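You operate a simulated robot arm through the tools that you are given. There is no shell and no other tool. Be economical: measure what you need, move in short steps, check, and stop when the job is done.

The job below is to be done with a simulated two-armed robot. You get a single attempt, and the scene is never put back.

JOB
Put two of the bolts from the middle of the green bench on the green bench. Then open the green drawer. The order counts.

It is judged by the outcome, as a careful person would: the job done as asked, and still so three seconds after it is handed in. It fails if anything else is knocked over, pushed out of place, dropped, spilled or broken.

ROBOT AND FRAMES
Two 7-joint arms with two-finger parallel grippers on one trunk, on a base that drives. Base frame: it is fixed to the floor where the robot stands at the start and does not move with it; the origin is under the middle of the robot, x ahead of it, y to its left, z up; the surface under the hand at the start is at about z = 720. Units: mm, degrees, N and s.
The left shoulder is at the start at [70, 134, 1101], the right one opposite. With the tool pointing down near the work surface each hand reaches from about 100 to 640 mm from the robot's upright axis, wherever it stands, measured 20 degrees to its own side. Places, roughly: green bench [800, -1100, 700]; green drawer [-1400, -21300, 700]. Payload 1.57 kg a hand.
The tool frame of a hand sits at the grasp point between the pads (the TCP): z along the fingers, y along the line on which they close. The tips reach 30 mm beyond it. The gripper opens to 80 mm. The fingers are 17 mm wide and 12 mm thick; the gripper's body (40 by 82 mm) begins 80 mm behind the TCP.
Orientation is that of the tool frame in the base frame, as a unit quaternion [x, y, z, w]. With the fingers straight down and closing along the base's y, the tool's x points along the base's -x, its y along +y and its z along -z.

CONTROLS
- The arms move only by the tool servo_tool. It takes "left_steps", "right_steps" or both (then of equal length, played together; a hand with none holds still); each is a list of rows, each an object of numbers (a shift or turn left out is 0, a gripper value left out holds the last): "x", "y", "z": the shift along the tool's x, y, z in units of 150 mm (1.0 is 150 mm); "rx", "ry", "rz": the turn, a rotation vector about the tool's x, y, z in units of 60 degrees (1.0 is 60 degrees); "gripper": the opening, from 0 (shut) to 1 (fully open). In form: [{"x": .., "y": .., "z": .., "rx": .., "ry": .., "rz": .., "gripper": ..}, ...]. A call has 1 to 20 rows; each row is the pose to reach, as a shift and turn from the pose commanded when the call began, along the tool's axes at that moment. A call with a number of a shift or a turn outside -1 to 1 is refused whole. Rows are played at 5 a second. More than 50 mm and 8.6 degrees between two rows, or a gripper value outside its range, and nothing of the call is played. Where a pose cannot be reached the arm comes as near as it can. A force on the tool above 40 N (or 10 N above the force at the start of the call, whichever is more), or a blocked arm, ends the call early, and 0.2 s more pass. Each finger travels about 153 mm/s and halts on what it meets, pressing with about 33 N; the grip force reading is that of the motor and also rises with nothing between the fingers. The clock runs only during rows and for 0.2 s after the last one: add rows that repeat a pose to give the fingers time. The reply holds the time, the measured pose of the TCP, the force on the tool along the base axes, the opening and the grip force, in the units named above and with some noise, with the torque about the TCP (base axes, N m) and any sound that the robot's microphone picked up, and new pictures: "pictures" is both (left out), scene, wrist or none (wrist: the cameras of the hands that moved).
- Cameras (640 x 400 px; columns grow to the right, rows downward): "scene" is now at [132.4, 15.9, 1318.6]; the picture's right is [0.20, -0.98, 0.00], its down [-0.66, -0.14, -0.74] and it looks along [0.73, 0.15, -0.67] (base axes); focal length 255 px, centre (320, 200). "left" rides on the left gripper at [72, 7, -122] in its tool frame; the picture's right is [-0.09, 1.00, 0.00], its down [-0.84, -0.08, -0.54] and it looks along [-0.54, -0.05, 0.84] (tool axes); focal length 238 px, centre (320, 200). "right" rides on the right gripper at [72, -7, -122] in its tool frame; the picture's right is [0.09, 1.00, 0.00], its down [-0.84, 0.08, -0.54] and it looks along [-0.54, 0.05, 0.84] (tool axes); focal length 238 px, centre (320, 200). There is no depth. A picture from a camera that has moved, and an enlarged one, comes with that camera's place and axes in the base frame and with its lens.
- lift_body(by): slides the trunk up (or, below 0, down) by that many mm; the arms and the scene camera ride with it, the base frame stays. It gives what a move gives, with no picture.
- roll_base(legs): drives the robot by 1 to 6 legs, each [ahead, left, turn to the left] in mm, mm and degrees, along the robot's own axes; the way and the turn of a leg run together, so that a leg with both is an arc; at most 1500 mm and 180 degrees a leg. The arms and the cameras ride along, it lands a little off, and it stops where it bumps. It gives what a move gives, and a new picture of the scene camera.
- aim_head(pan, tilt): turns the head with the scene camera to pan (to the left, within 86 degrees either way) and tilt (down, from -29 to 69), counted from straight ahead of the robot. It gives what a move gives, and a new picture of the scene camera.
- inspect(camera, box): a new picture of the part [left, top, right, bottom] of that camera's present view, enlarged. It takes no simulated time.
- sign_off(): hands the job in; it is judged then, once.

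Go step by step. Nothing tells you exact positions but the pictures and the camera data: compare them with the known pose of the tool, close in by small moves and look again before you grip or let go. The budget is 165 turns and 260 pictures, counting those below and the enlarged ones. Unless the task says otherwise, let go and move clear before handing in, and close with one line.

The tools are called after "Call:" as a command line: name --argument value ..., lists and objects as JSON in quotes. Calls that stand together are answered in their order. servo_tool: Moves the arms, as the interface text tells. Its arguments: {"type":"object","properties":{"left_steps":{"type":"array"},"right_steps":{"type":"array"},"pictures":{"type":"string","enum":["both","scene","wrist","none"]}},"required":[]} The other tools are called the same way: lift_body (by) slides the trunk up or down; roll_base (legs) drives the base; aim_head (pan, tilt) turns the head that bears the scene camera; inspect (camera, box) takes an enlarged picture of a part of a camera's view; sign_off () hands the job in.

At the start:

```text
time_s: 0.0
left_ee_pos: [391.1, 367.6, 1121.3]
left_tcp_rot: [-0.001, 1.0, 0.0, 0.0]
left_contact_force: [-0.1, 0.2, 0.2]
left_moment: [0.0, 0.01, 0.0]
left_width: 80.3
left_finger_force: 0.1
right_ee_pos: [442.1, -79.5, 1033.4]
right_tcp_rot: [0.0, 1.0, -0.001, -0.001]
right_contact_force: [-0.3, 0.1, 0.2]
right_moment: [0.03, 0.04, 0.01]
right_width: 80.0
right_finger_force: 0.0
trunk travel left (down, up): [-675.0, 265.0]
robot x, y, heading: [-2.8, -1.2, -0.0]
head pan, tilt: [11.8, 42.0]
```

scene: 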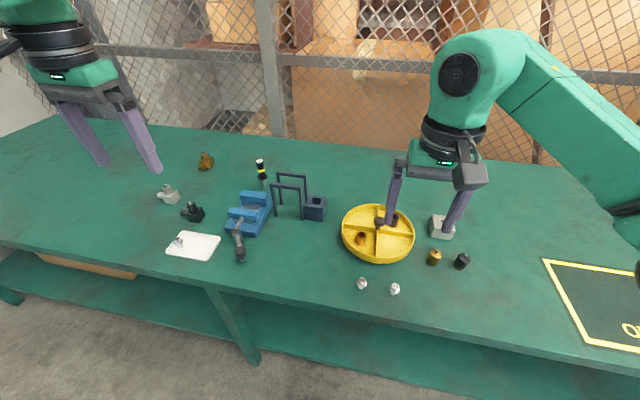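
right: 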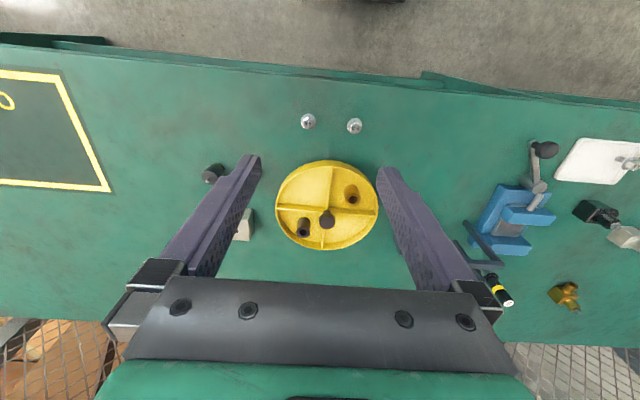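
left: 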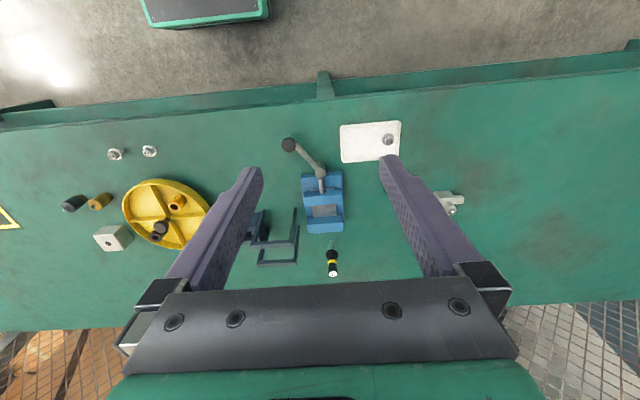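

The bench ahead holds a vise, a yellow tray, several small fittings and a yellow-outlined area at the right. I'll zoom in on the parts and look to the right.

Call:
inspect --camera "scene" --box '[320, 180, 500, 310]'

Call:
inspect --camera "scene" --box '[140, 140, 340, 270]'

Call:
aim_head --pan -50 --tilt 35

```text
3.08 times, centred on (410, 245) of scene
camera zoom: at [132.4, 15.9, 1318.6], right [0.2, -0.98, 0.0], down [-0.66, -0.14, -0.74], along [0.73, 0.15, -0.67], focal length 785 px, centre (43, 62)
```

zoom: 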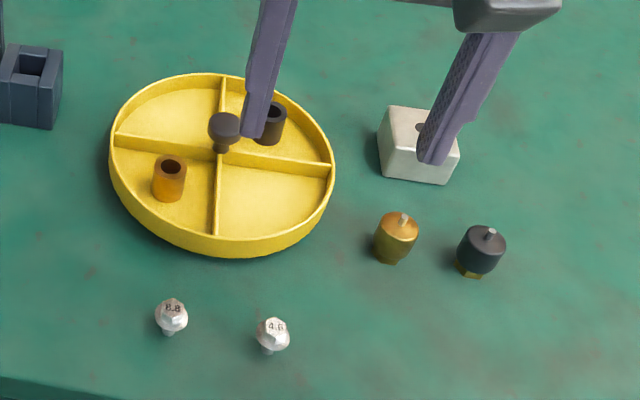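

```text
3.08 times, centred on (240, 205) of scene
camera zoom: at [132.4, 15.9, 1318.6], right [0.2, -0.98, 0.0], down [-0.66, -0.14, -0.74], along [0.73, 0.15, -0.67], focal length 785 px, centre (566, 185)
```

zoom: 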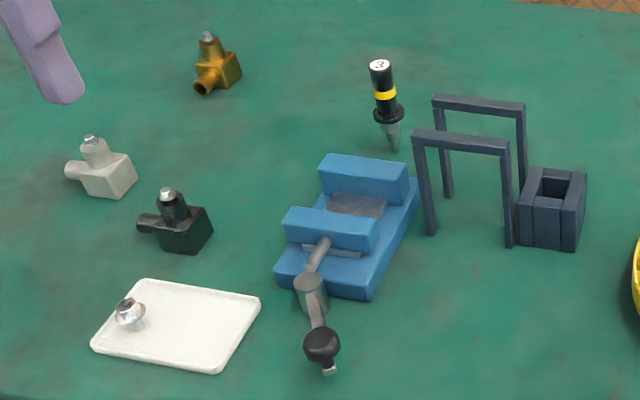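

```text
time_s: 1.3
left_ee_pos: [391.1, 368.2, 1120.0]
left_tcp_rot: [0.0, 1.0, 0.0, -0.001]
left_contact_force: [0.6, 0.0, 0.6]
left_moment: [-0.04, -0.02, 0.01]
left_width: 79.9
left_finger_force: 0.1
right_ee_pos: [441.9, -79.7, 1033.3]
right_tcp_rot: [0.0, 1.0, 0.001, 0.0]
right_contact_force: [0.0, -0.6, 0.0]
right_moment: [0.0, 0.01, 0.03]
right_width: 79.7
right_finger_force: 0.1
trunk travel left (down, up): [-675.0, 265.0]
robot x, y, heading: [-1.5, -0.7, 0.1]
head pan, tilt: [-50.0, 35.0]
camera scene: at [107.2, -68.6, 1329.1], right [-0.77, -0.64, 0.0], down [-0.37, 0.44, -0.82], along [0.53, -0.63, -0.57], focal length 255 px, centre (320, 200)
```

scene: 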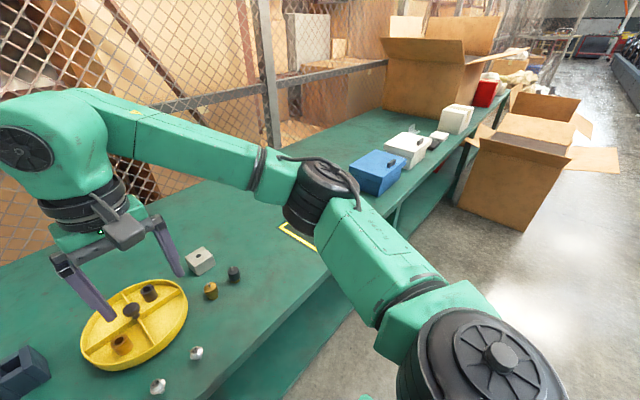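

The bench goes far to the right. I want to see the outlined area and its label.

Call:
aim_head --pan -25 --tilt 55

Call:
inspect --camera "right" --box '[0, 40, 160, 220]'

Call:
aim_head --pan -75 --tilt 25

```text
time_s: 2.2
left_ee_pos: [390.7, 369.2, 1120.8]
left_tcp_rot: [-0.001, 1.0, 0.0, 0.0]
left_contact_force: [0.4, -0.5, -0.4]
left_moment: [0.01, 0.0, -0.02]
left_width: 80.0
left_finger_force: 0.1
right_ee_pos: [442.5, -79.5, 1032.8]
right_tcp_rot: [0.001, 1.0, 0.0, -0.001]
right_contact_force: [0.0, -0.2, 0.0]
right_moment: [-0.01, -0.01, 0.01]
right_width: 80.4
right_finger_force: 0.2
trunk travel left (down, up): [-675.0, 265.0]
robot x, y, heading: [4.1, 1.6, -0.1]
head pan, tilt: [-25.0, 55.0]
camera scene: at [115.8, -31.8, 1300.9], right [-0.42, -0.91, 0.0], down [-0.74, 0.35, -0.57], along [0.52, -0.24, -0.82], focal length 255 px, centre (320, 200)
```

scene: 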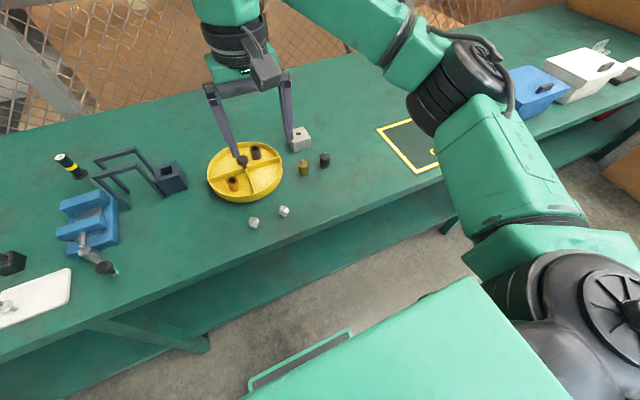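

```text
2.22 times, centred on (80, 130) of right
camera zoom: at [369.9, -85.7, 1155.4], right [-0.09, 1.0, 0.0], down [0.84, 0.08, 0.54], along [0.54, 0.05, -0.84], focal length 530 px, centre (853, 356)
```

zoom: 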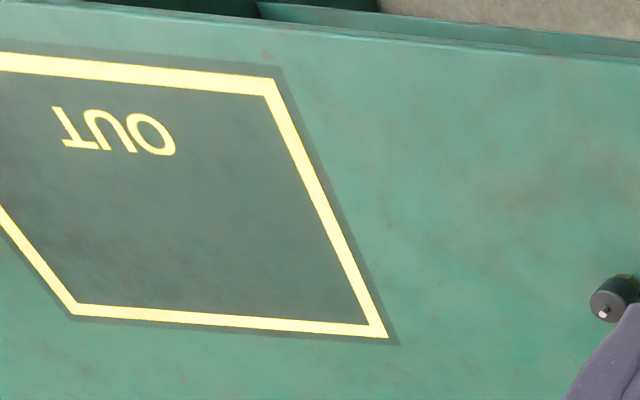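

```text
time_s: 3.4
left_ee_pos: [391.8, 369.4, 1121.8]
left_tcp_rot: [-0.001, 1.0, 0.0, 0.0]
left_contact_force: [0.2, -1.0, -0.1]
left_moment: [0.0, 0.02, 0.03]
left_width: 80.2
left_finger_force: 0.0
right_ee_pos: [442.9, -80.9, 1032.7]
right_tcp_rot: [0.0, 1.0, 0.0, 0.001]
right_contact_force: [-0.7, -0.6, 1.3]
right_moment: [0.03, 0.0, 0.0]
right_width: 80.1
right_finger_force: 0.0
trunk travel left (down, up): [-675.0, 265.0]
robot x, y, heading: [0.4, -2.5, -0.3]
head pan, tilt: [-75.0, 25.0]
camera scene: at [74.5, -90.2, 1344.8], right [-0.97, -0.26, 0.0], down [-0.11, 0.41, -0.91], along [0.24, -0.88, -0.42], focal length 255 px, centre (320, 200)
```

scene: 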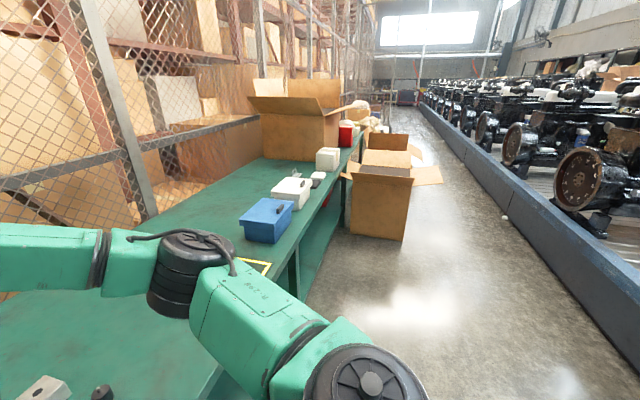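

There is an "OUT" zone at the right of these parts, and the bench runs on to the right. I'll look left too, then shift right to see the rest of the bench.

Call:
aim_head --pan 50 --tilt 30

Call:
aim_head --pan -30 --tilt 35

Call:
roll_base --legs '[[0, -600, 0]]'

```text
time_s: 5.4
left_ee_pos: [391.1, 367.9, 1121.3]
left_tcp_rot: [0.0, 1.0, 0.0, 0.001]
left_contact_force: [-0.4, 0.2, -0.1]
left_moment: [0.0, 0.01, 0.01]
left_width: 80.2
left_finger_force: 0.0
right_ee_pos: [441.9, -79.0, 1033.4]
right_tcp_rot: [0.0, 1.0, 0.0, 0.001]
right_contact_force: [0.3, 0.1, 1.2]
right_moment: [0.0, -0.01, -0.01]
right_width: 79.7
right_finger_force: 0.1
trunk travel left (down, up): [-675.0, 265.0]
robot x, y, heading: [-0.3, 1.2, -0.0]
head pan, tilt: [50.0, 30.0]
camera scene: at [108.7, 68.0, 1336.9], right [0.77, -0.64, 0.0], down [-0.32, -0.38, -0.87], along [0.56, 0.66, -0.5], focal length 255 px, centre (320, 200)
```

scene: 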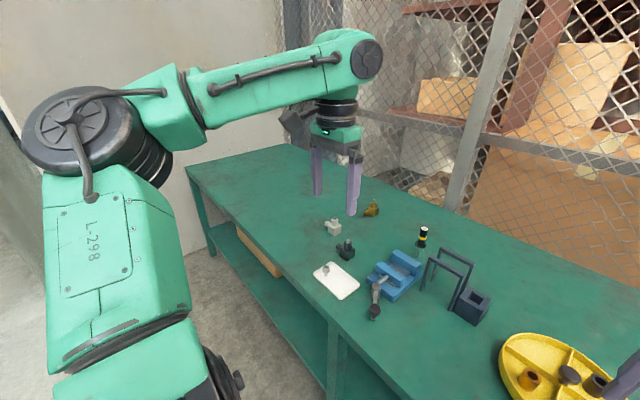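

```text
time_s: 7.0
left_ee_pos: [391.2, 368.4, 1121.4]
left_tcp_rot: [0.0, 1.0, 0.001, 0.0]
left_contact_force: [-0.1, -0.5, -0.2]
left_moment: [0.01, 0.02, -0.01]
left_width: 79.8
left_finger_force: 0.0
right_ee_pos: [441.7, -79.7, 1033.4]
right_tcp_rot: [0.0, 1.0, 0.0, 0.0]
right_contact_force: [-0.8, -0.4, -0.3]
right_moment: [-0.03, -0.03, -0.01]
right_width: 79.9
right_finger_force: 0.1
trunk travel left (down, up): [-675.0, 265.0]
robot x, y, heading: [1.2, -0.7, -0.2]
head pan, tilt: [-30.0, 35.0]
camera scene: at [126.8, -45.2, 1329.1], right [-0.5, -0.87, 0.0], down [-0.5, 0.29, -0.82], along [0.71, -0.41, -0.57], focal length 255 px, centre (320, 200)
```

scene: 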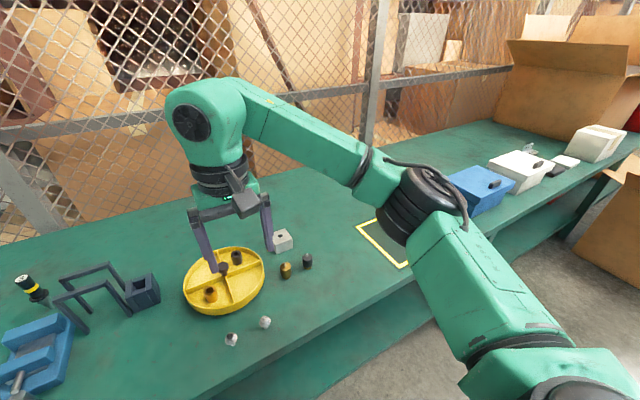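

```text
time_s: 10.4
left_ee_pos: [391.2, -229.1, 1119.8]
left_tcp_rot: [-0.004, 1.0, 0.0, 0.0]
left_contact_force: [0.7, -1.0, -0.1]
left_moment: [0.01, -0.04, -0.05]
left_width: 80.2
left_finger_force: 0.0
right_ee_pos: [443.5, -676.0, 1032.5]
right_tcp_rot: [-0.002, 1.0, 0.0, 0.0]
right_contact_force: [-0.2, -0.4, -0.1]
right_moment: [-0.01, -0.01, 0.0]
right_width: 79.9
right_finger_force: 0.1
trunk travel left (down, up): [-675.0, 265.0]
robot x, y, heading: [2.2, -599.5, 0.0]
head pan, tilt: [-30.0, 35.0]
camera scene: at [128.5, -643.9, 1329.1], right [-0.5, -0.87, 0.0], down [-0.5, 0.28, -0.82], along [0.71, -0.41, -0.57], focal length 255 px, centre (320, 200)
```

scene: 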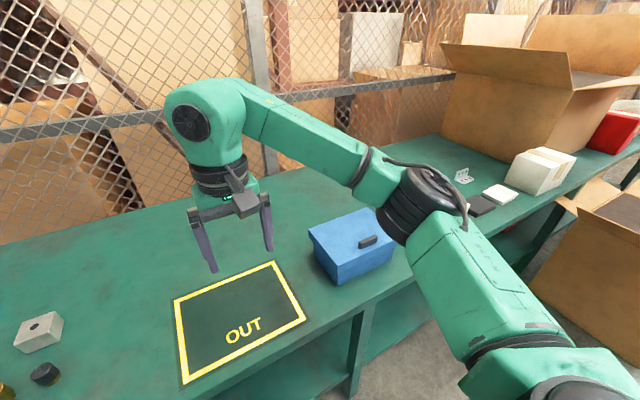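

Here are the OUT square and a blue case. I'll go further along to see whether other bolts lie beyond.

Call:
roll_base --legs '[[0, -600, 0]]'

Call:
aim_head --pan 20 --tilt 40

Call:
aim_head --pan -75 --tilt 25

```text
time_s: 13.8
left_ee_pos: [393.4, -835.2, 1120.4]
left_tcp_rot: [-0.005, 1.0, 0.0, 0.0]
left_contact_force: [-0.2, 0.0, 0.7]
left_moment: [-0.01, 0.01, 0.02]
left_width: 80.1
left_finger_force: 0.1
right_ee_pos: [447.5, -1283.5, 1034.5]
right_tcp_rot: [-0.003, 1.0, 0.0, 0.0]
right_contact_force: [0.4, 0.1, -0.1]
right_moment: [-0.03, 0.01, 0.01]
right_width: 80.0
right_finger_force: 0.0
trunk travel left (down, up): [-675.0, 265.0]
robot x, y, heading: [5.3, -1206.2, 0.4]
head pan, tilt: [-30.0, 35.0]
camera scene: at [132.0, -1252.0, 1329.1], right [-0.49, -0.87, 0.0], down [-0.5, 0.28, -0.82], along [0.71, -0.41, -0.57], focal length 255 px, centre (320, 200)
```

scene: 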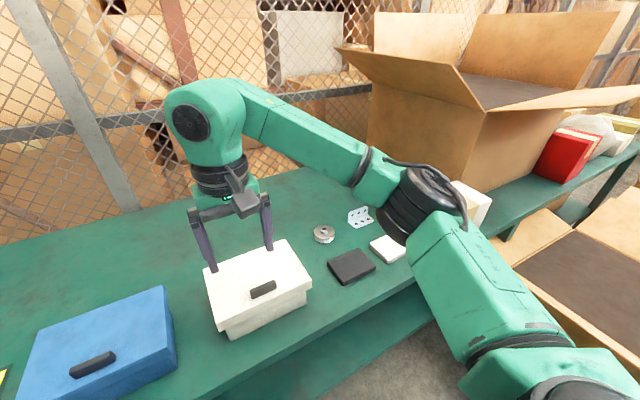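

```text
time_s: 15.0
left_ee_pos: [393.7, -836.9, 1119.7]
left_tcp_rot: [-0.004, 1.0, 0.0, 0.0]
left_contact_force: [0.2, -0.7, 0.1]
left_moment: [0.01, -0.04, 0.02]
left_width: 80.2
left_finger_force: 0.0
right_ee_pos: [448.0, -1285.0, 1033.9]
right_tcp_rot: [-0.004, 1.0, 0.001, 0.0]
right_contact_force: [-0.7, 0.0, 1.3]
right_moment: [-0.01, 0.01, 0.0]
right_width: 80.1
right_finger_force: 0.0
trunk travel left (down, up): [-675.0, 265.0]
robot x, y, heading: [3.2, -1209.0, 0.6]
head pan, tilt: [20.0, 40.0]
camera scene: at [135.2, -1179.5, 1321.5], right [0.35, -0.94, 0.0], down [-0.6, -0.22, -0.77], along [0.72, 0.27, -0.64], focal length 255 px, centre (320, 200)
```

scene: 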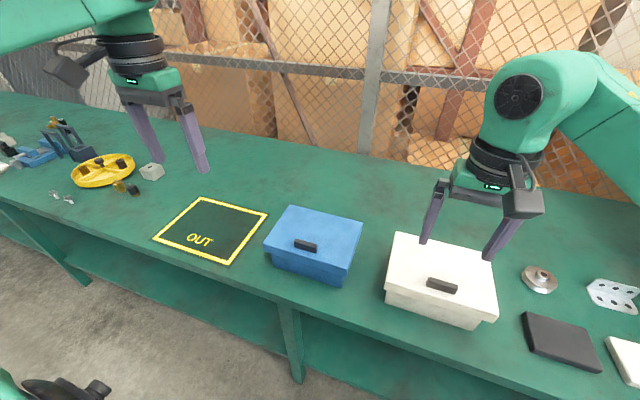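

```text
time_s: 16.7
left_ee_pos: [394.2, -838.3, 1121.2]
left_tcp_rot: [-0.004, 1.0, 0.0, 0.0]
left_contact_force: [1.0, -0.4, -0.8]
left_moment: [0.0, -0.03, 0.0]
left_width: 80.0
left_finger_force: 0.1
right_ee_pos: [448.8, -1285.3, 1033.1]
right_tcp_rot: [-0.003, 1.0, 0.0, -0.001]
right_contact_force: [0.7, 0.3, 0.2]
right_moment: [-0.02, 0.02, 0.01]
right_width: 79.9
right_finger_force: 0.0
trunk travel left (down, up): [-675.0, 265.0]
robot x, y, heading: [8.0, -1207.5, 0.3]
head pan, tilt: [-75.0, 25.0]
camera scene: at [79.9, -1297.8, 1344.8], right [-0.96, -0.27, 0.0], down [-0.11, 0.41, -0.91], along [0.24, -0.87, -0.42], focal length 255 px, centre (320, 200)
```

scene: 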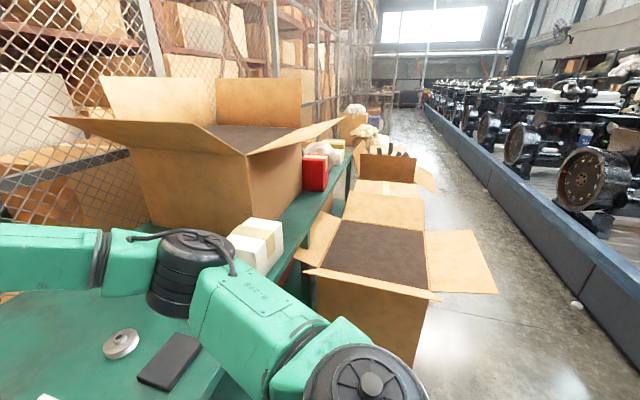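

No loose bolts are visible beyond here, only cases and packing. I'll look closer at the objects here before going back.

Call:
aim_head --pan 0 --tilt 40

Call:
inspect --camera "scene" --box '[180, 180, 500, 380]'

Call:
inspect --camera "scene" --box '[0, 100, 240, 250]'

```text
time_s: 18.1
left_ee_pos: [395.4, -837.1, 1120.8]
left_tcp_rot: [-0.005, 1.0, 0.0, 0.0]
left_contact_force: [-0.2, 0.9, -0.1]
left_moment: [-0.02, 0.0, -0.01]
left_width: 80.2
left_finger_force: 0.0
right_ee_pos: [446.8, -1284.4, 1034.2]
right_tcp_rot: [-0.004, 1.0, 0.001, 0.0]
right_contact_force: [-0.2, -0.2, -0.6]
right_moment: [-0.02, 0.0, 0.03]
right_width: 79.9
right_finger_force: 0.0
trunk travel left (down, up): [-675.0, 265.0]
robot x, y, heading: [3.3, -1209.1, 0.2]
head pan, tilt: [0.0, 40.0]
camera scene: at [140.4, -1208.5, 1321.5], right [0.01, -1.0, 0.0], down [-0.64, 0.0, -0.77], along [0.77, 0.0, -0.64], focal length 255 px, centre (320, 200)
```

scene: 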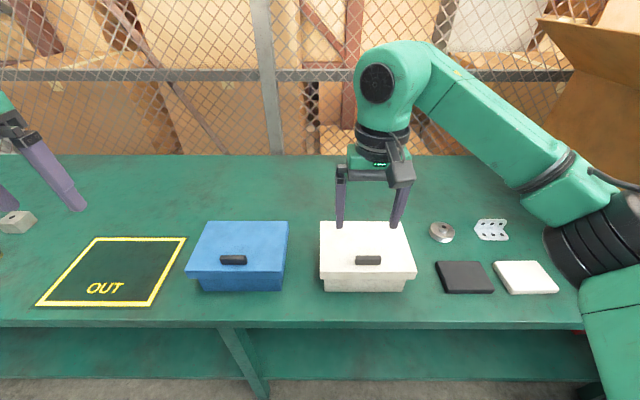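

```text
2.00 times, centred on (340, 280) of scene
camera zoom: at [140.4, -1208.5, 1321.5], right [0.01, -1.0, 0.0], down [-0.64, 0.0, -0.77], along [0.77, 0.0, -0.64], focal length 510 px, centre (280, 40)
```

zoom: 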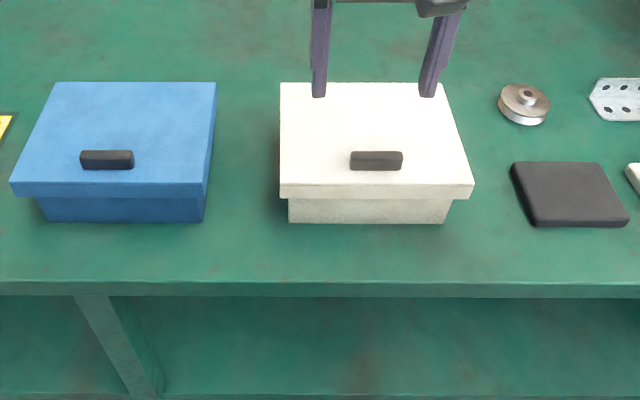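

```text
2.67 times, centred on (120, 175) of scene
camera zoom: at [140.4, -1208.5, 1321.5], right [0.01, -1.0, 0.0], down [-0.64, 0.0, -0.77], along [0.77, 0.0, -0.64], focal length 680 px, centre (853, 267)
```

zoom: 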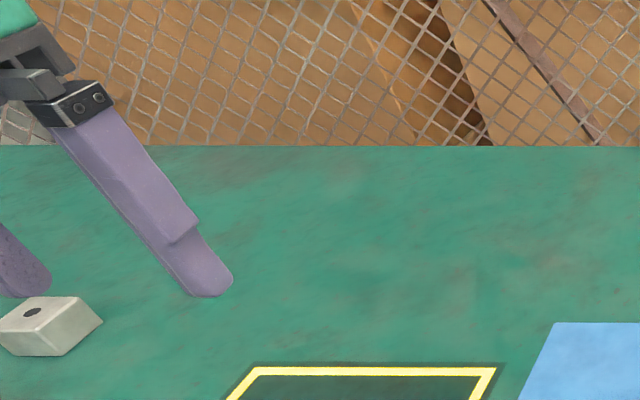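

Only the bolts near the yellow tray are loose in the middle group, and the OUT square is the marked spot on the bench. I'll go back, take one bolt with each hand, and set them in the OUT square.

Call:
roll_base --legs '[[0, 1145, 0]]'

Call:
aim_head --pan 0 --tilt 55

Call:
inspect --camera "scene" --box '[240, 140, 400, 240]'

```text
time_s: 24.1
left_ee_pos: [382.7, 323.9, 1120.8]
left_tcp_rot: [-0.005, 1.0, 0.0, 0.0]
left_contact_force: [0.4, -0.4, -0.2]
left_moment: [0.04, 0.0, -0.02]
left_width: 79.9
left_finger_force: 0.0
right_ee_pos: [437.5, -123.4, 1033.5]
right_tcp_rot: [-0.005, 1.0, 0.0, 0.0]
right_contact_force: [0.0, 0.5, 0.2]
right_moment: [0.02, -0.02, 0.0]
right_width: 79.8
right_finger_force: 0.1
trunk travel left (down, up): [-675.0, 265.0]
robot x, y, heading: [-7.7, -50.1, 0.7]
head pan, tilt: [0.0, 40.0]
camera scene: at [130.4, -48.9, 1321.5], right [0.01, -1.0, 0.0], down [-0.64, -0.01, -0.77], along [0.77, 0.01, -0.64], focal length 255 px, centre (320, 200)
```

scene: 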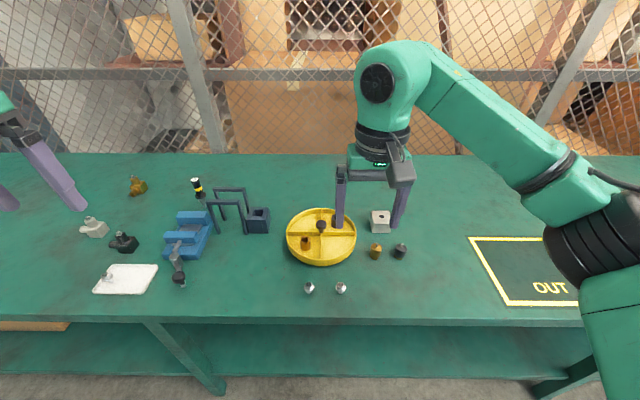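

```text
time_s: 24.8
left_ee_pos: [381.9, 323.6, 1120.1]
left_tcp_rot: [-0.006, 1.0, -0.001, 0.001]
left_contact_force: [0.0, 0.5, -0.7]
left_moment: [0.01, 0.0, 0.02]
left_width: 79.8
left_finger_force: 0.1
right_ee_pos: [437.2, -123.3, 1034.1]
right_tcp_rot: [-0.005, 1.0, 0.0, 0.0]
right_contact_force: [-0.6, -0.3, -0.2]
right_moment: [0.0, 0.02, -0.01]
right_width: 80.0
right_finger_force: 0.0
trunk travel left (down, up): [-675.0, 265.0]
robot x, y, heading: [-6.5, -45.7, 0.9]
head pan, tilt: [0.0, 55.0]
camera scene: at [117.5, -48.7, 1300.9], right [0.01, -1.0, 0.0], down [-0.82, -0.01, -0.57], along [0.57, 0.01, -0.82], focal length 255 px, centre (320, 200)
```

scene: 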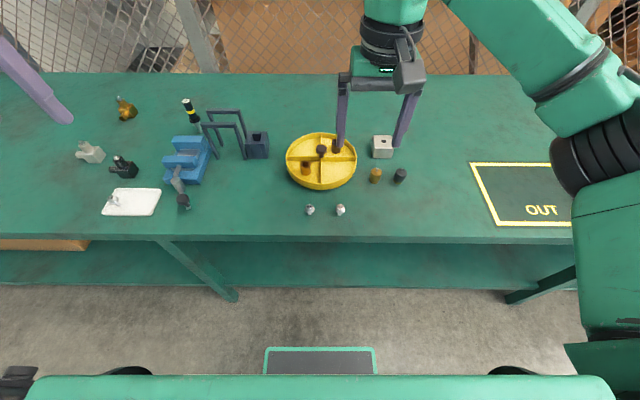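

```text
4.00 times, centred on (320, 190) of scene
camera zoom: at [117.5, -48.7, 1300.9], right [0.01, -1.0, 0.0], down [-0.82, -0.01, -0.57], along [0.57, 0.01, -0.82], focal length 1021 px, centre (320, 240)
```

zoom: 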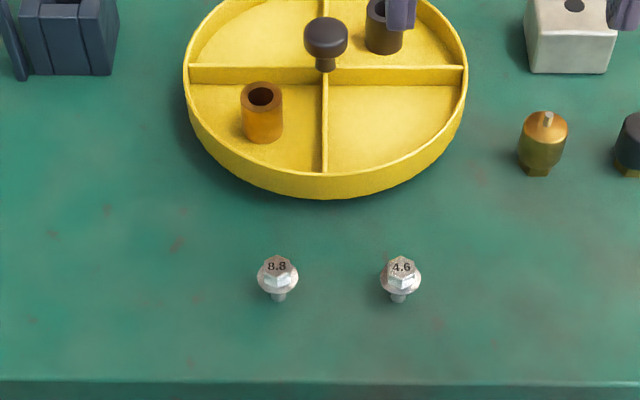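

Both bolts (8.8 and 4.6) stand on their shanks at about (478,-15) and (479,-94). I'll bring the right hand over the 4.6 bolt first.

Call:
servo_tool --right_steps '[{"x": -0.07, "y": 0.05, "z": 0.25, "gripper": 0.7}, {"x": -0.14, "y": 0.1, "z": 0.5}, {"x": -0.21, "y": 0.15, "z": 0.75}, {"x": -0.28, "y": 0.193, "z": 1.0}, {"x": -0.28, "y": 0.193, "z": 1.0}]' --pictures "both"

Call:
inspect --camera "right" --box '[240, 60, 400, 160]'

```text
time_s: 26.0
left_ee_pos: [380.7, 324.1, 1121.1]
left_tcp_rot: [-0.006, 1.0, 0.001, 0.001]
left_contact_force: [0.0, -1.0, 0.1]
left_moment: [0.06, -0.03, -0.03]
left_width: 80.0
left_finger_force: 0.1
right_ee_pos: [477.7, -95.2, 882.1]
right_tcp_rot: [-0.006, 1.0, 0.0, 0.0]
right_contact_force: [-0.2, -0.6, 0.1]
right_moment: [-0.03, -0.02, 0.0]
right_width: 56.0
right_finger_force: 0.1
trunk travel left (down, up): [-675.0, 265.0]
robot x, y, heading: [-2.0, -49.8, 0.7]
head pan, tilt: [0.0, 55.0]
camera scene: at [116.9, -49.0, 1300.9], right [0.01, -1.0, 0.0], down [-0.82, -0.01, -0.57], along [0.57, 0.01, -0.82], focal length 255 px, centre (320, 200)
camera right: at [405.9, -100.7, 1004.5], right [-0.1, 0.99, 0.0], down [0.84, 0.09, 0.54], along [0.54, 0.06, -0.84], focal length 238 px, centre (320, 200)
```

scene: 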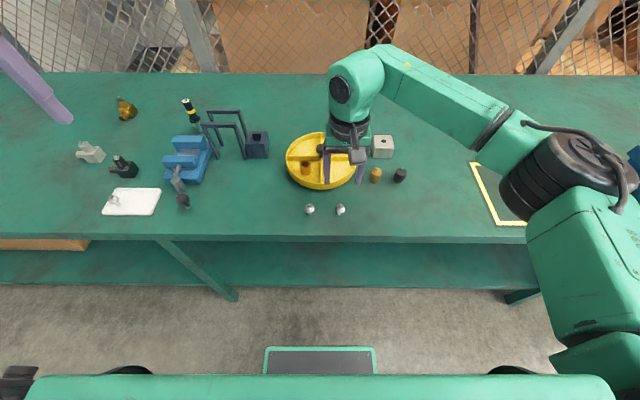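
right: 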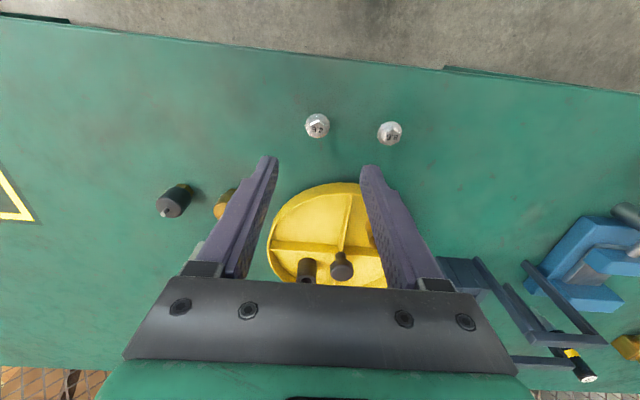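

```text
4.00 times, centred on (320, 110) of right
camera zoom: at [405.9, -100.7, 1004.5], right [-0.1, 0.99, 0.0], down [0.84, 0.09, 0.54], along [0.54, 0.06, -0.84], focal length 953 px, centre (320, 560)
```

zoom: 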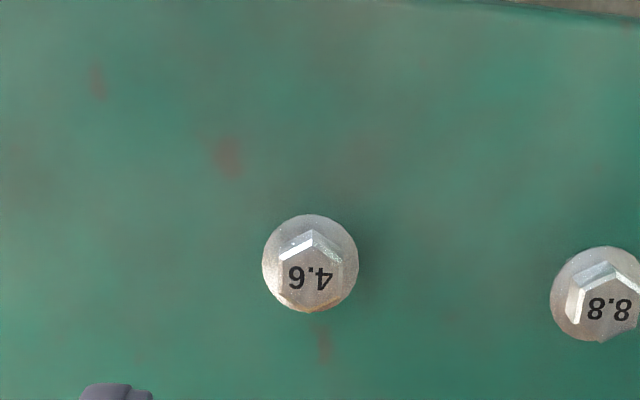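

The 4.6 bolt is right below the hand at about (477,-95), with its head near z=746. I'll descend over it, stopping a little above.

Call:
servo_tool --right_steps '[{"z": 0.25}, {"z": 0.5}, {"z": 0.7}, {"z": 0.7}]' --pictures "both"

Call:
inspect --camera "scene" --box '[280, 150, 400, 225]'

```text
time_s: 27.0
left_ee_pos: [382.6, 323.3, 1120.8]
left_tcp_rot: [-0.006, 1.0, -0.001, 0.001]
left_contact_force: [-0.8, 0.4, -0.3]
left_moment: [-0.02, 0.04, -0.03]
left_width: 79.9
left_finger_force: 0.2
right_ee_pos: [477.7, -94.5, 777.0]
right_tcp_rot: [-0.007, 1.0, 0.0, -0.001]
right_contact_force: [0.4, -0.4, 0.3]
right_moment: [-0.01, 0.03, 0.01]
right_width: 56.1
right_finger_force: 0.1
trunk travel left (down, up): [-675.0, 265.0]
robot x, y, heading: [-6.2, -50.5, 0.7]
head pan, tilt: [0.0, 55.0]
camera scene: at [117.4, -48.9, 1300.8], right [0.01, -1.0, 0.0], down [-0.82, -0.01, -0.57], along [0.57, 0.01, -0.82], focal length 255 px, centre (320, 200)
camera right: at [405.5, -101.9, 899.3], right [-0.1, 0.99, 0.0], down [0.84, 0.09, 0.54], along [0.54, 0.06, -0.84], focal length 238 px, centre (320, 200)
```

scene: 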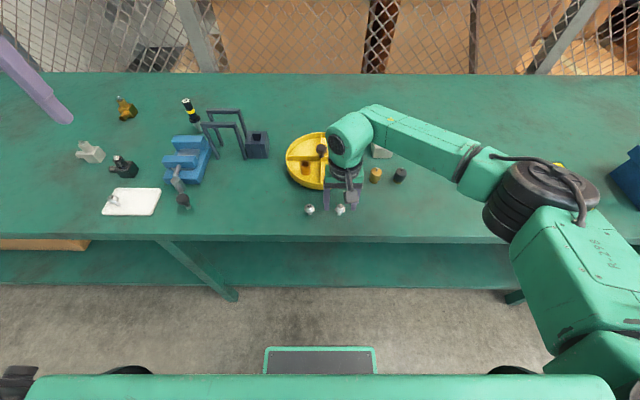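
right: 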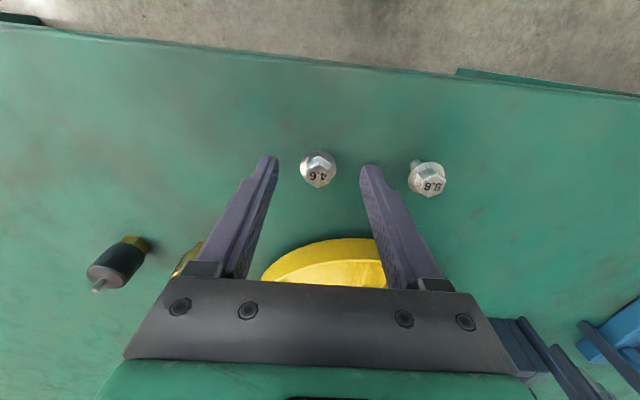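

```text
5.33 times, centred on (340, 188) of scene
camera zoom: at [117.4, -48.9, 1300.8], right [0.01, -1.0, 0.0], down [-0.82, -0.01, -0.57], along [0.57, 0.01, -0.82], focal length 1361 px, centre (213, 267)
```

zoom: 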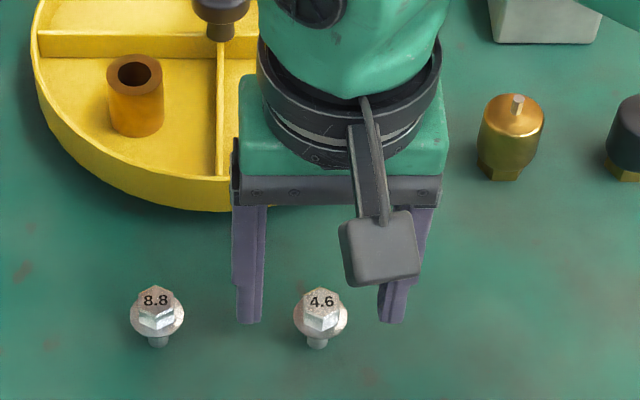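

The bolt is centred between the fingers. I'll descend 22 mm and close.

Call:
servo_tool --right_steps '[{"z": 0.07}, {"z": 0.147}, {"z": 0.147}, {"z": 0.147, "gripper": 0.4}, {"z": 0.147, "gripper": 0.2}, {"z": 0.147, "gripper": 0.15}, {"z": 0.147, "gripper": 0.15}]' --pictures "wrist"

Call:
inspect --camera "scene" --box '[280, 150, 400, 225]'

```text
time_s: 28.6
left_ee_pos: [382.0, 323.6, 1121.3]
left_tcp_rot: [-0.007, 1.0, 0.0, 0.0]
left_contact_force: [0.6, 0.0, 0.6]
left_moment: [0.02, 0.02, -0.01]
left_width: 80.0
left_finger_force: 0.0
right_ee_pos: [479.0, -93.7, 756.0]
right_tcp_rot: [-0.006, 1.0, 0.0, -0.001]
right_contact_force: [-0.7, 0.2, 0.3]
right_moment: [0.0, -0.01, 0.0]
right_width: 18.1
right_finger_force: 32.4
trunk travel left (down, up): [-675.0, 265.0]
robot x, y, heading: [-4.0, -46.4, 0.6]
head pan, tilt: [0.0, 55.0]
camera right: at [407.1, -101.4, 878.4], right [-0.1, 0.99, 0.0], down [0.84, 0.09, 0.54], along [0.54, 0.06, -0.84], focal length 238 px, centre (320, 200)
```

right: 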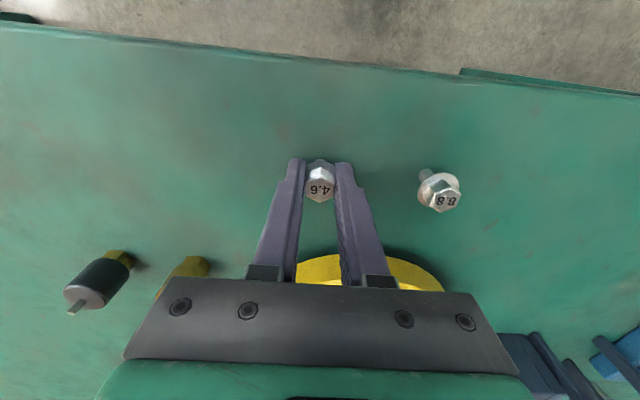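

```text
5.33 times, centred on (340, 188) of scene
camera zoom: at [117.6, -48.8, 1300.8], right [0.01, -1.0, 0.0], down [-0.82, -0.01, -0.57], along [0.57, 0.01, -0.82], focal length 1361 px, centre (213, 267)
```

zoom: 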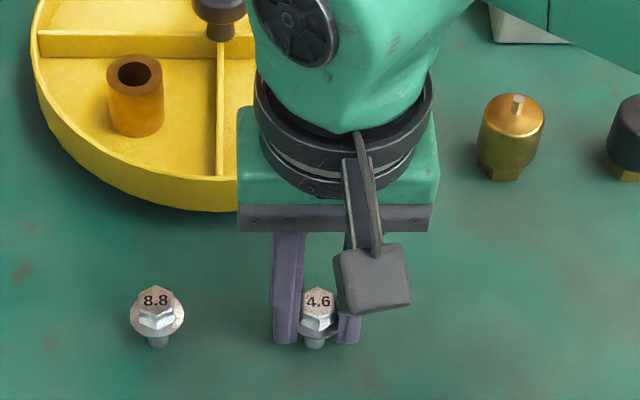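

The hex head is gripped at 18 mm. I'll lift it, move the hand to the right, and bring the left hand toward the 8.8 bolt.

Call:
servo_tool --right_steps '[{"z": -0.2}, {"z": -0.5}, {"z": -0.8}, {"z": -1.0}, {"z": -1.0}]' --pictures "wrist"

Call:
servo_tool --right_steps '[{"y": -0.25}, {"y": -0.5}, {"y": -0.75}, {"y": -1.0}, {"y": -1.0}, {"y": -1.0}]' --left_steps '[{"y": -0.3, "x": -0.1}, {"y": -0.6, "x": -0.2}, {"y": -0.9, "x": -0.3}, {"y": -1.0, "x": -0.4}, {"y": -1.0, "x": -0.5}, {"y": -1.0, "x": -0.6}]' --pictures "none"

Call:
servo_tool --left_steps '[{"y": -0.3}, {"y": -0.6}, {"y": -0.9}, {"y": -1.0, "z": 0.2}, {"y": -1.0, "z": 0.5}, {"y": -1.0, "z": 0.6}]' --pictures "both"

```text
time_s: 29.8
left_ee_pos: [382.4, 323.7, 1120.8]
left_tcp_rot: [-0.007, 1.0, 0.0, -0.001]
left_contact_force: [0.1, -0.8, 0.0]
left_moment: [0.02, 0.0, 0.02]
left_width: 79.9
left_finger_force: 0.1
right_ee_pos: [480.4, -97.5, 906.3]
right_tcp_rot: [-0.006, 1.0, 0.0, 0.0]
right_contact_force: [-0.4, 0.2, -0.8]
right_moment: [0.01, 0.01, -0.02]
right_width: 18.0
right_finger_force: 32.8
trunk travel left (down, up): [-675.0, 265.0]
robot x, y, heading: [-5.1, -48.3, 0.5]
head pan, tilt: [0.0, 55.0]
camera right: at [408.5, -103.8, 1029.1], right [-0.1, 0.99, 0.0], down [0.84, 0.09, 0.54], along [0.54, 0.06, -0.84], focal length 238 px, centre (320, 200)
```

right: 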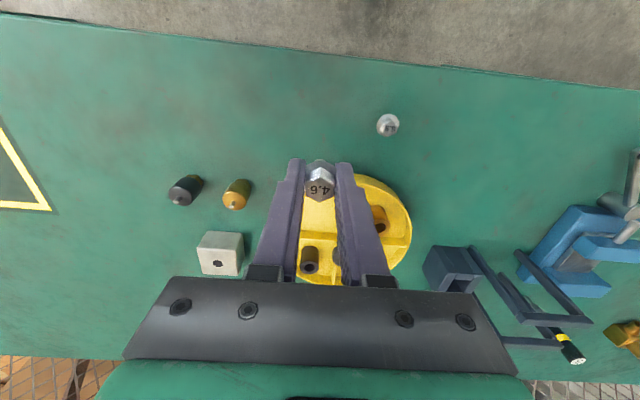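

```text
time_s: 31.2
left_ee_pos: [476.6, 174.8, 1121.1]
left_tcp_rot: [-0.006, 1.0, 0.0, 0.0]
left_contact_force: [0.6, 0.6, -0.1]
left_moment: [0.01, 0.03, 0.04]
left_width: 79.6
left_finger_force: 0.0
right_ee_pos: [482.4, -245.4, 906.3]
right_tcp_rot: [-0.005, 1.0, 0.001, -0.001]
right_contact_force: [-0.3, -0.4, 0.3]
right_moment: [-0.05, -0.02, 0.0]
right_width: 18.4
right_finger_force: 32.8
trunk travel left (down, up): [-675.0, 265.0]
robot x, y, heading: [-7.9, -49.5, 0.5]
head pan, tilt: [0.0, 55.0]
```

```text
time_s: 32.6
left_ee_pos: [460.5, 44.0, 1027.9]
left_tcp_rot: [-0.006, 1.0, 0.0, 0.001]
left_contact_force: [-0.6, -0.4, 0.1]
left_moment: [0.01, 0.02, 0.01]
left_width: 79.8
left_finger_force: 0.0
left hand out of reach, approached as far as the arm can: row 2, 3, 4, 5, 6
right_ee_pos: [480.1, -244.5, 906.6]
right_tcp_rot: [-0.005, 1.0, 0.001, 0.001]
right_contact_force: [-0.3, -0.1, -0.5]
right_moment: [-0.08, -0.02, 0.01]
right_width: 18.1
right_finger_force: 32.8
trunk travel left (down, up): [-675.0, 265.0]
robot x, y, heading: [-4.0, -49.5, 0.5]
head pan, tilt: [0.0, 55.0]
camera scene: at [117.6, -49.1, 1300.9], right [0.01, -1.0, 0.0], down [-0.82, -0.01, -0.57], along [0.57, 0.01, -0.82], focal length 255 px, centre (320, 200)
camera left: at [388.1, 51.5, 1148.2], right [0.08, 1.0, 0.0], down [0.84, -0.07, 0.54], along [0.54, -0.04, -0.84], focal length 238 px, centre (320, 200)
```

scene: 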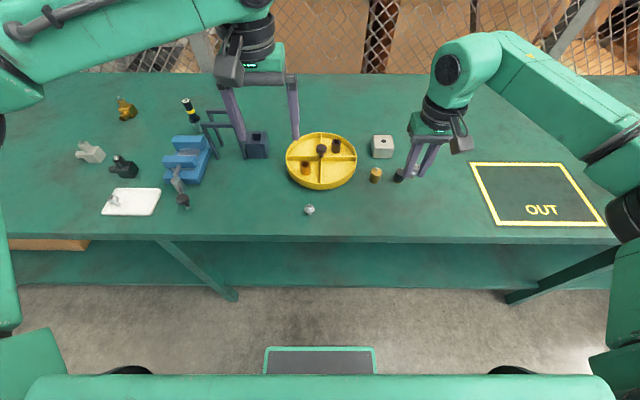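
left: 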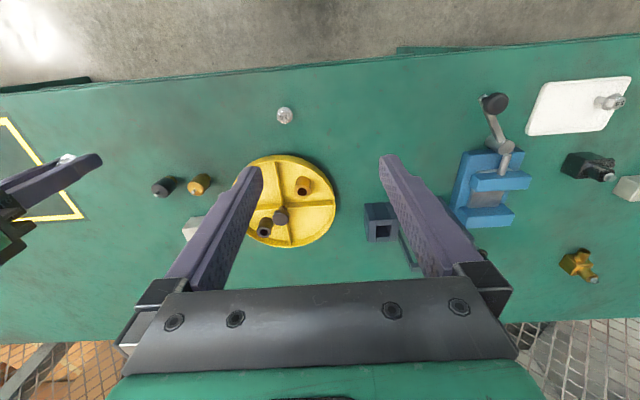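

The left arm is cramped reaching across, so I'll shift the base 110 mm to the right to bring the 8.8 bolt in front of the left hand.

Call:
roll_base --legs '[[0, -110, 0]]'

Call:
servo_tool --left_steps '[{"z": 0.3, "gripper": 0.7}, {"z": 0.6}, {"z": 0.9}, {"z": 0.9}]' --pictures "wrist"

```text
time_s: 33.8
left_ee_pos: [460.7, -66.1, 1027.3]
left_tcp_rot: [-0.005, 1.0, -0.001, 0.001]
left_contact_force: [-0.4, 0.7, 0.4]
left_moment: [0.0, 0.01, -0.01]
left_width: 79.9
left_finger_force: 0.1
right_ee_pos: [481.7, -356.3, 906.8]
right_tcp_rot: [-0.007, 1.0, 0.0, 0.001]
right_contact_force: [0.3, -0.3, -0.3]
right_moment: [0.01, -0.01, 0.03]
right_width: 18.0
right_finger_force: 32.2
trunk travel left (down, up): [-675.0, 265.0]
robot x, y, heading: [-5.2, -159.6, 0.4]
head pan, tilt: [0.0, 55.0]
camera scene: at [118.6, -159.8, 1300.8], right [0.01, -1.0, 0.0], down [-0.82, -0.01, -0.57], along [0.57, 0.01, -0.82], focal length 255 px, centre (320, 200)
```

scene: 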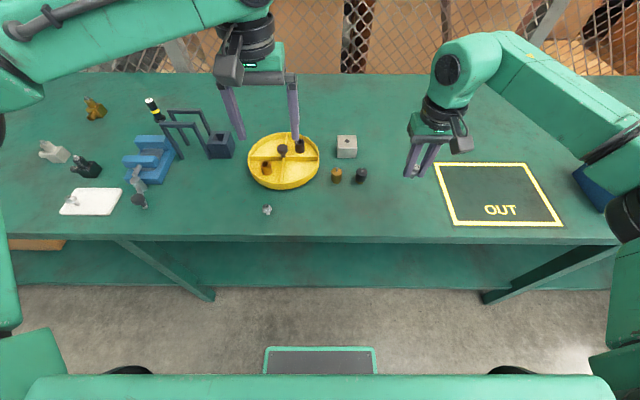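

```text
time_s: 34.8
left_ee_pos: [457.9, -63.7, 893.0]
left_tcp_rot: [-0.006, 1.0, -0.002, 0.002]
left_contact_force: [-0.7, 0.1, 0.4]
left_moment: [-0.04, 0.0, -0.02]
left_width: 56.1
left_finger_force: 0.1
left hand out of reach, approached as far as the arm can: row 3, 4
right_ee_pos: [483.2, -356.0, 907.0]
right_tcp_rot: [-0.006, 1.0, 0.0, 0.0]
right_contact_force: [-0.5, 0.2, -0.1]
right_moment: [0.01, 0.03, -0.01]
right_width: 17.9
right_finger_force: 33.0
trunk travel left (down, up): [-675.0, 265.0]
robot x, y, heading: [-5.7, -162.3, 0.4]
head pan, tilt: [0.0, 55.0]
camera left: at [385.9, -55.1, 1014.5], right [0.08, 1.0, 0.0], down [0.84, -0.06, 0.55], along [0.54, -0.05, -0.84], focal length 238 px, centre (320, 200)
```

left: 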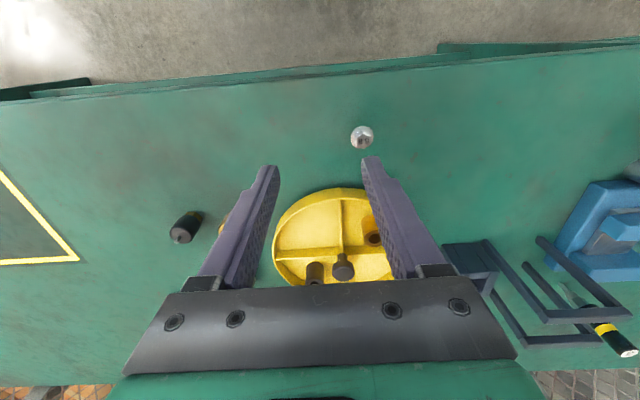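

The bolt shows at about (476,-16). I'll move left 47 mm and slightly forward and check where the hand ends up.

Call:
servo_tool --left_steps '[{"y": 0.15}, {"y": 0.31}, {"y": 0.31}]' --pictures "none"

```text
time_s: 35.6
left_ee_pos: [456.2, -16.7, 893.1]
left_tcp_rot: [-0.006, 1.0, -0.001, 0.001]
left_contact_force: [0.1, 0.8, -0.8]
left_moment: [-0.02, 0.02, -0.03]
left_width: 55.9
left_finger_force: 0.2
right_ee_pos: [482.2, -357.6, 906.0]
right_tcp_rot: [-0.006, 1.0, 0.0, 0.0]
right_contact_force: [0.0, -0.1, -0.1]
right_moment: [0.01, 0.0, -0.01]
right_width: 18.3
right_finger_force: 32.6
trunk travel left (down, up): [-675.0, 265.0]
robot x, y, heading: [-4.6, -159.9, 0.7]
head pan, tilt: [0.0, 55.0]
```

Commands track again. Now forward 20 mm and down.

Call:
servo_tool --left_steps '[{"x": -0.07, "z": 0.2}, {"x": -0.13, "z": 0.45}, {"x": -0.13, "z": 0.75}, {"x": -0.13, "z": 0.75}]' --pictures "wrist"

Call:
inspect --camera "scene" --box '[210, 150, 330, 225]'

```text
time_s: 36.6
left_ee_pos: [459.9, -0.6, 795.6]
left_tcp_rot: [-0.006, 1.0, -0.001, 0.001]
left_contact_force: [0.2, -0.1, 0.2]
left_moment: [0.01, 0.0, -0.02]
left_width: 55.9
left_finger_force: 0.1
left hand out of reach, approached as far as the arm can: row 2, 3, 4
right_ee_pos: [482.9, -357.1, 906.3]
right_tcp_rot: [-0.006, 1.0, 0.0, -0.001]
right_contact_force: [0.4, -0.6, -0.4]
right_moment: [0.02, -0.04, 0.01]
right_width: 18.3
right_finger_force: 32.3
trunk travel left (down, up): [-675.0, 265.0]
robot x, y, heading: [-2.3, -156.8, 0.4]
head pan, tilt: [0.0, 55.0]
camera left: at [387.8, 6.6, 917.1], right [0.08, 1.0, 0.0], down [0.84, -0.07, 0.54], along [0.54, -0.04, -0.84], focal length 238 px, centre (320, 200)
```

left: 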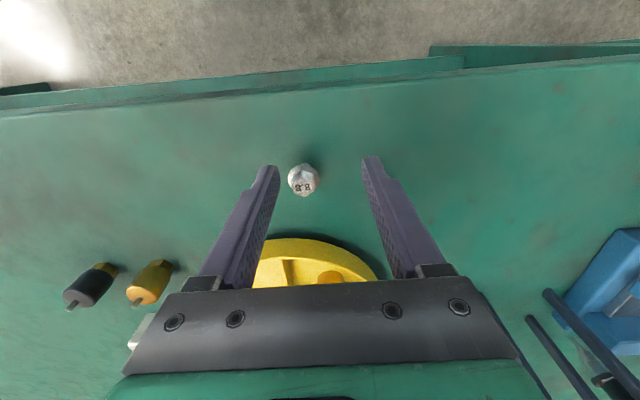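

```text
5.33 times, centred on (270, 188) of scene
camera zoom: at [119.2, -161.2, 1300.8], right [0.01, -1.0, 0.0], down [-0.82, -0.01, -0.57], along [0.57, 0.01, -0.82], focal length 1361 px, centre (587, 267)
```

zoom: 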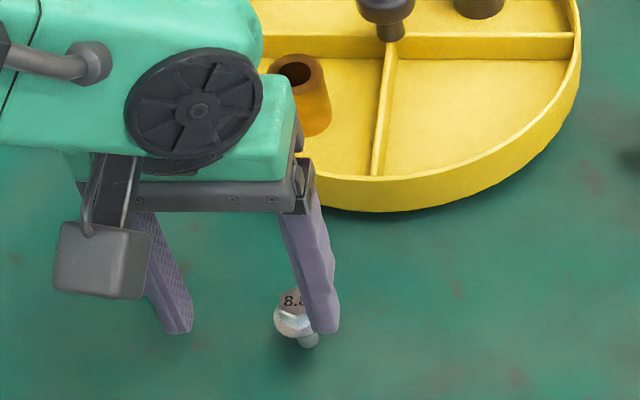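

The left arm is held at some joint limit. I'll retract it and do the 8.8 bolt with the right hand after placing the first one.

Call:
servo_tool --left_steps '[{"z": -0.3}, {"z": -0.6}, {"z": -0.9}, {"z": -1.0, "y": 0.2}, {"z": -1.0, "y": 0.5}, {"z": -1.0, "y": 0.8}, {"z": -1.0, "y": 1.0}]' --pictures "none"

Call:
servo_tool --left_steps '[{"y": 0.3, "z": -0.1}, {"y": 0.6, "z": -0.3}, {"y": 0.9, "z": -0.6}, {"y": 1.0, "z": -0.9}, {"y": 1.0, "z": -0.9}]' --pictures "none"

Call:
roll_base --legs '[[0, -270, 0]]'

```text
time_s: 38.2
left_ee_pos: [457.0, 150.2, 947.2]
left_tcp_rot: [-0.006, 1.0, -0.001, 0.001]
left_contact_force: [0.0, 0.8, 0.4]
left_moment: [0.01, -0.02, -0.01]
left_width: 55.7
left_finger_force: 0.1
right_ee_pos: [482.7, -356.5, 905.8]
right_tcp_rot: [-0.006, 1.0, 0.0, 0.0]
right_contact_force: [0.4, 0.1, -0.2]
right_moment: [0.01, 0.0, 0.01]
right_width: 17.8
right_finger_force: 32.1
trunk travel left (down, up): [-675.0, 265.0]
robot x, y, heading: [-8.2, -159.3, 0.8]
head pan, tilt: [0.0, 55.0]
```

```text
refused: row 2 steps farther than a row can; nothing moved
```

```text
time_s: 40.1
left_ee_pos: [459.2, -120.0, 947.0]
left_tcp_rot: [-0.007, 1.0, -0.001, 0.0]
left_contact_force: [-0.6, -0.1, -0.3]
left_moment: [-0.03, -0.03, 0.01]
left_width: 55.9
left_finger_force: 0.1
right_ee_pos: [486.5, -626.1, 906.8]
right_tcp_rot: [-0.005, 1.0, 0.0, 0.0]
right_contact_force: [0.8, -0.2, -0.6]
right_moment: [0.04, -0.01, 0.02]
right_width: 18.1
right_finger_force: 32.8
trunk travel left (down, up): [-675.0, 265.0]
robot x, y, heading: [1.3, -430.7, 0.7]
head pan, tilt: [0.0, 55.0]
camera scene: at [121.7, -430.4, 1300.8], right [0.01, -1.0, 0.0], down [-0.82, -0.01, -0.57], along [0.57, 0.01, -0.82], focal length 255 px, centre (320, 200)
```

scene: 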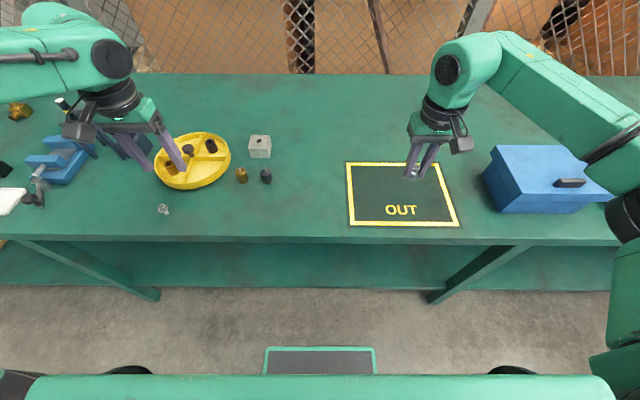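

The right hand is now above the OUT square (x 445–669, y −497 to −788). I'll set the 4.6 bolt at about (545,-625).

Call:
servo_tool --right_steps '[{"x": -0.2, "z": 0.2}, {"x": -0.4, "z": 0.4}, {"x": -0.4, "z": 0.7}, {"x": -0.4, "z": 0.9}, {"x": -0.4, "z": 0.97}, {"x": -0.4, "z": 0.97}]' --pictures "wrist"

Call:
inspect --camera "scene" --box '[360, 120, 480, 235]'

```text
time_s: 41.5
left_ee_pos: [458.4, -121.1, 947.8]
left_tcp_rot: [-0.007, 1.0, -0.001, 0.001]
left_contact_force: [-0.1, -0.7, -0.3]
left_moment: [-0.03, -0.01, 0.01]
left_width: 56.1
left_finger_force: 0.1
right_ee_pos: [546.3, -628.6, 759.9]
right_tcp_rot: [-0.007, 1.0, 0.0, 0.0]
right_contact_force: [-0.4, -0.2, 0.1]
right_moment: [-0.02, 0.02, -0.03]
right_width: 18.0
right_finger_force: 32.3
trunk travel left (down, up): [-675.0, 265.0]
robot x, y, heading: [-0.2, -433.1, 0.8]
head pan, tilt: [0.0, 55.0]
camera right: at [473.7, -634.8, 881.4], right [-0.11, 0.99, 0.0], down [0.84, 0.09, 0.54], along [0.54, 0.06, -0.84], focal length 238 px, centre (320, 200)
```

right: 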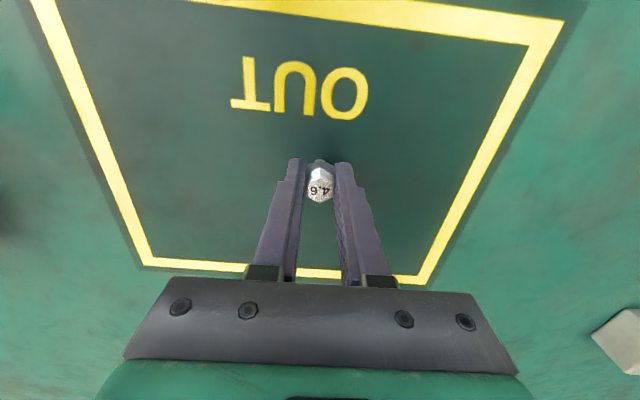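

```text
3.48 times, centred on (420, 178) of scene
camera zoom: at [121.6, -431.1, 1300.8], right [0.01, -1.0, 0.0], down [-0.82, -0.01, -0.57], along [0.57, 0.01, -0.82], focal length 888 px, centre (-28, 278)
```

zoom: 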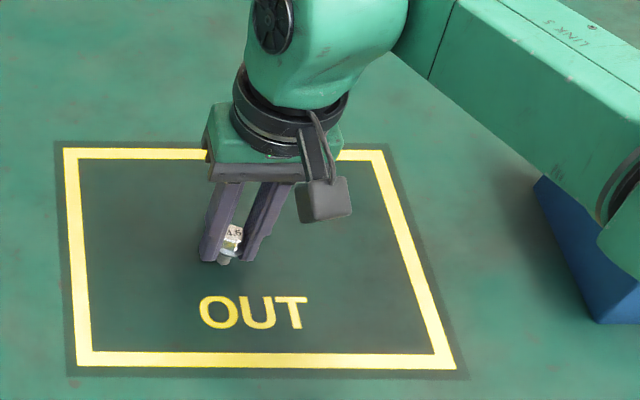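

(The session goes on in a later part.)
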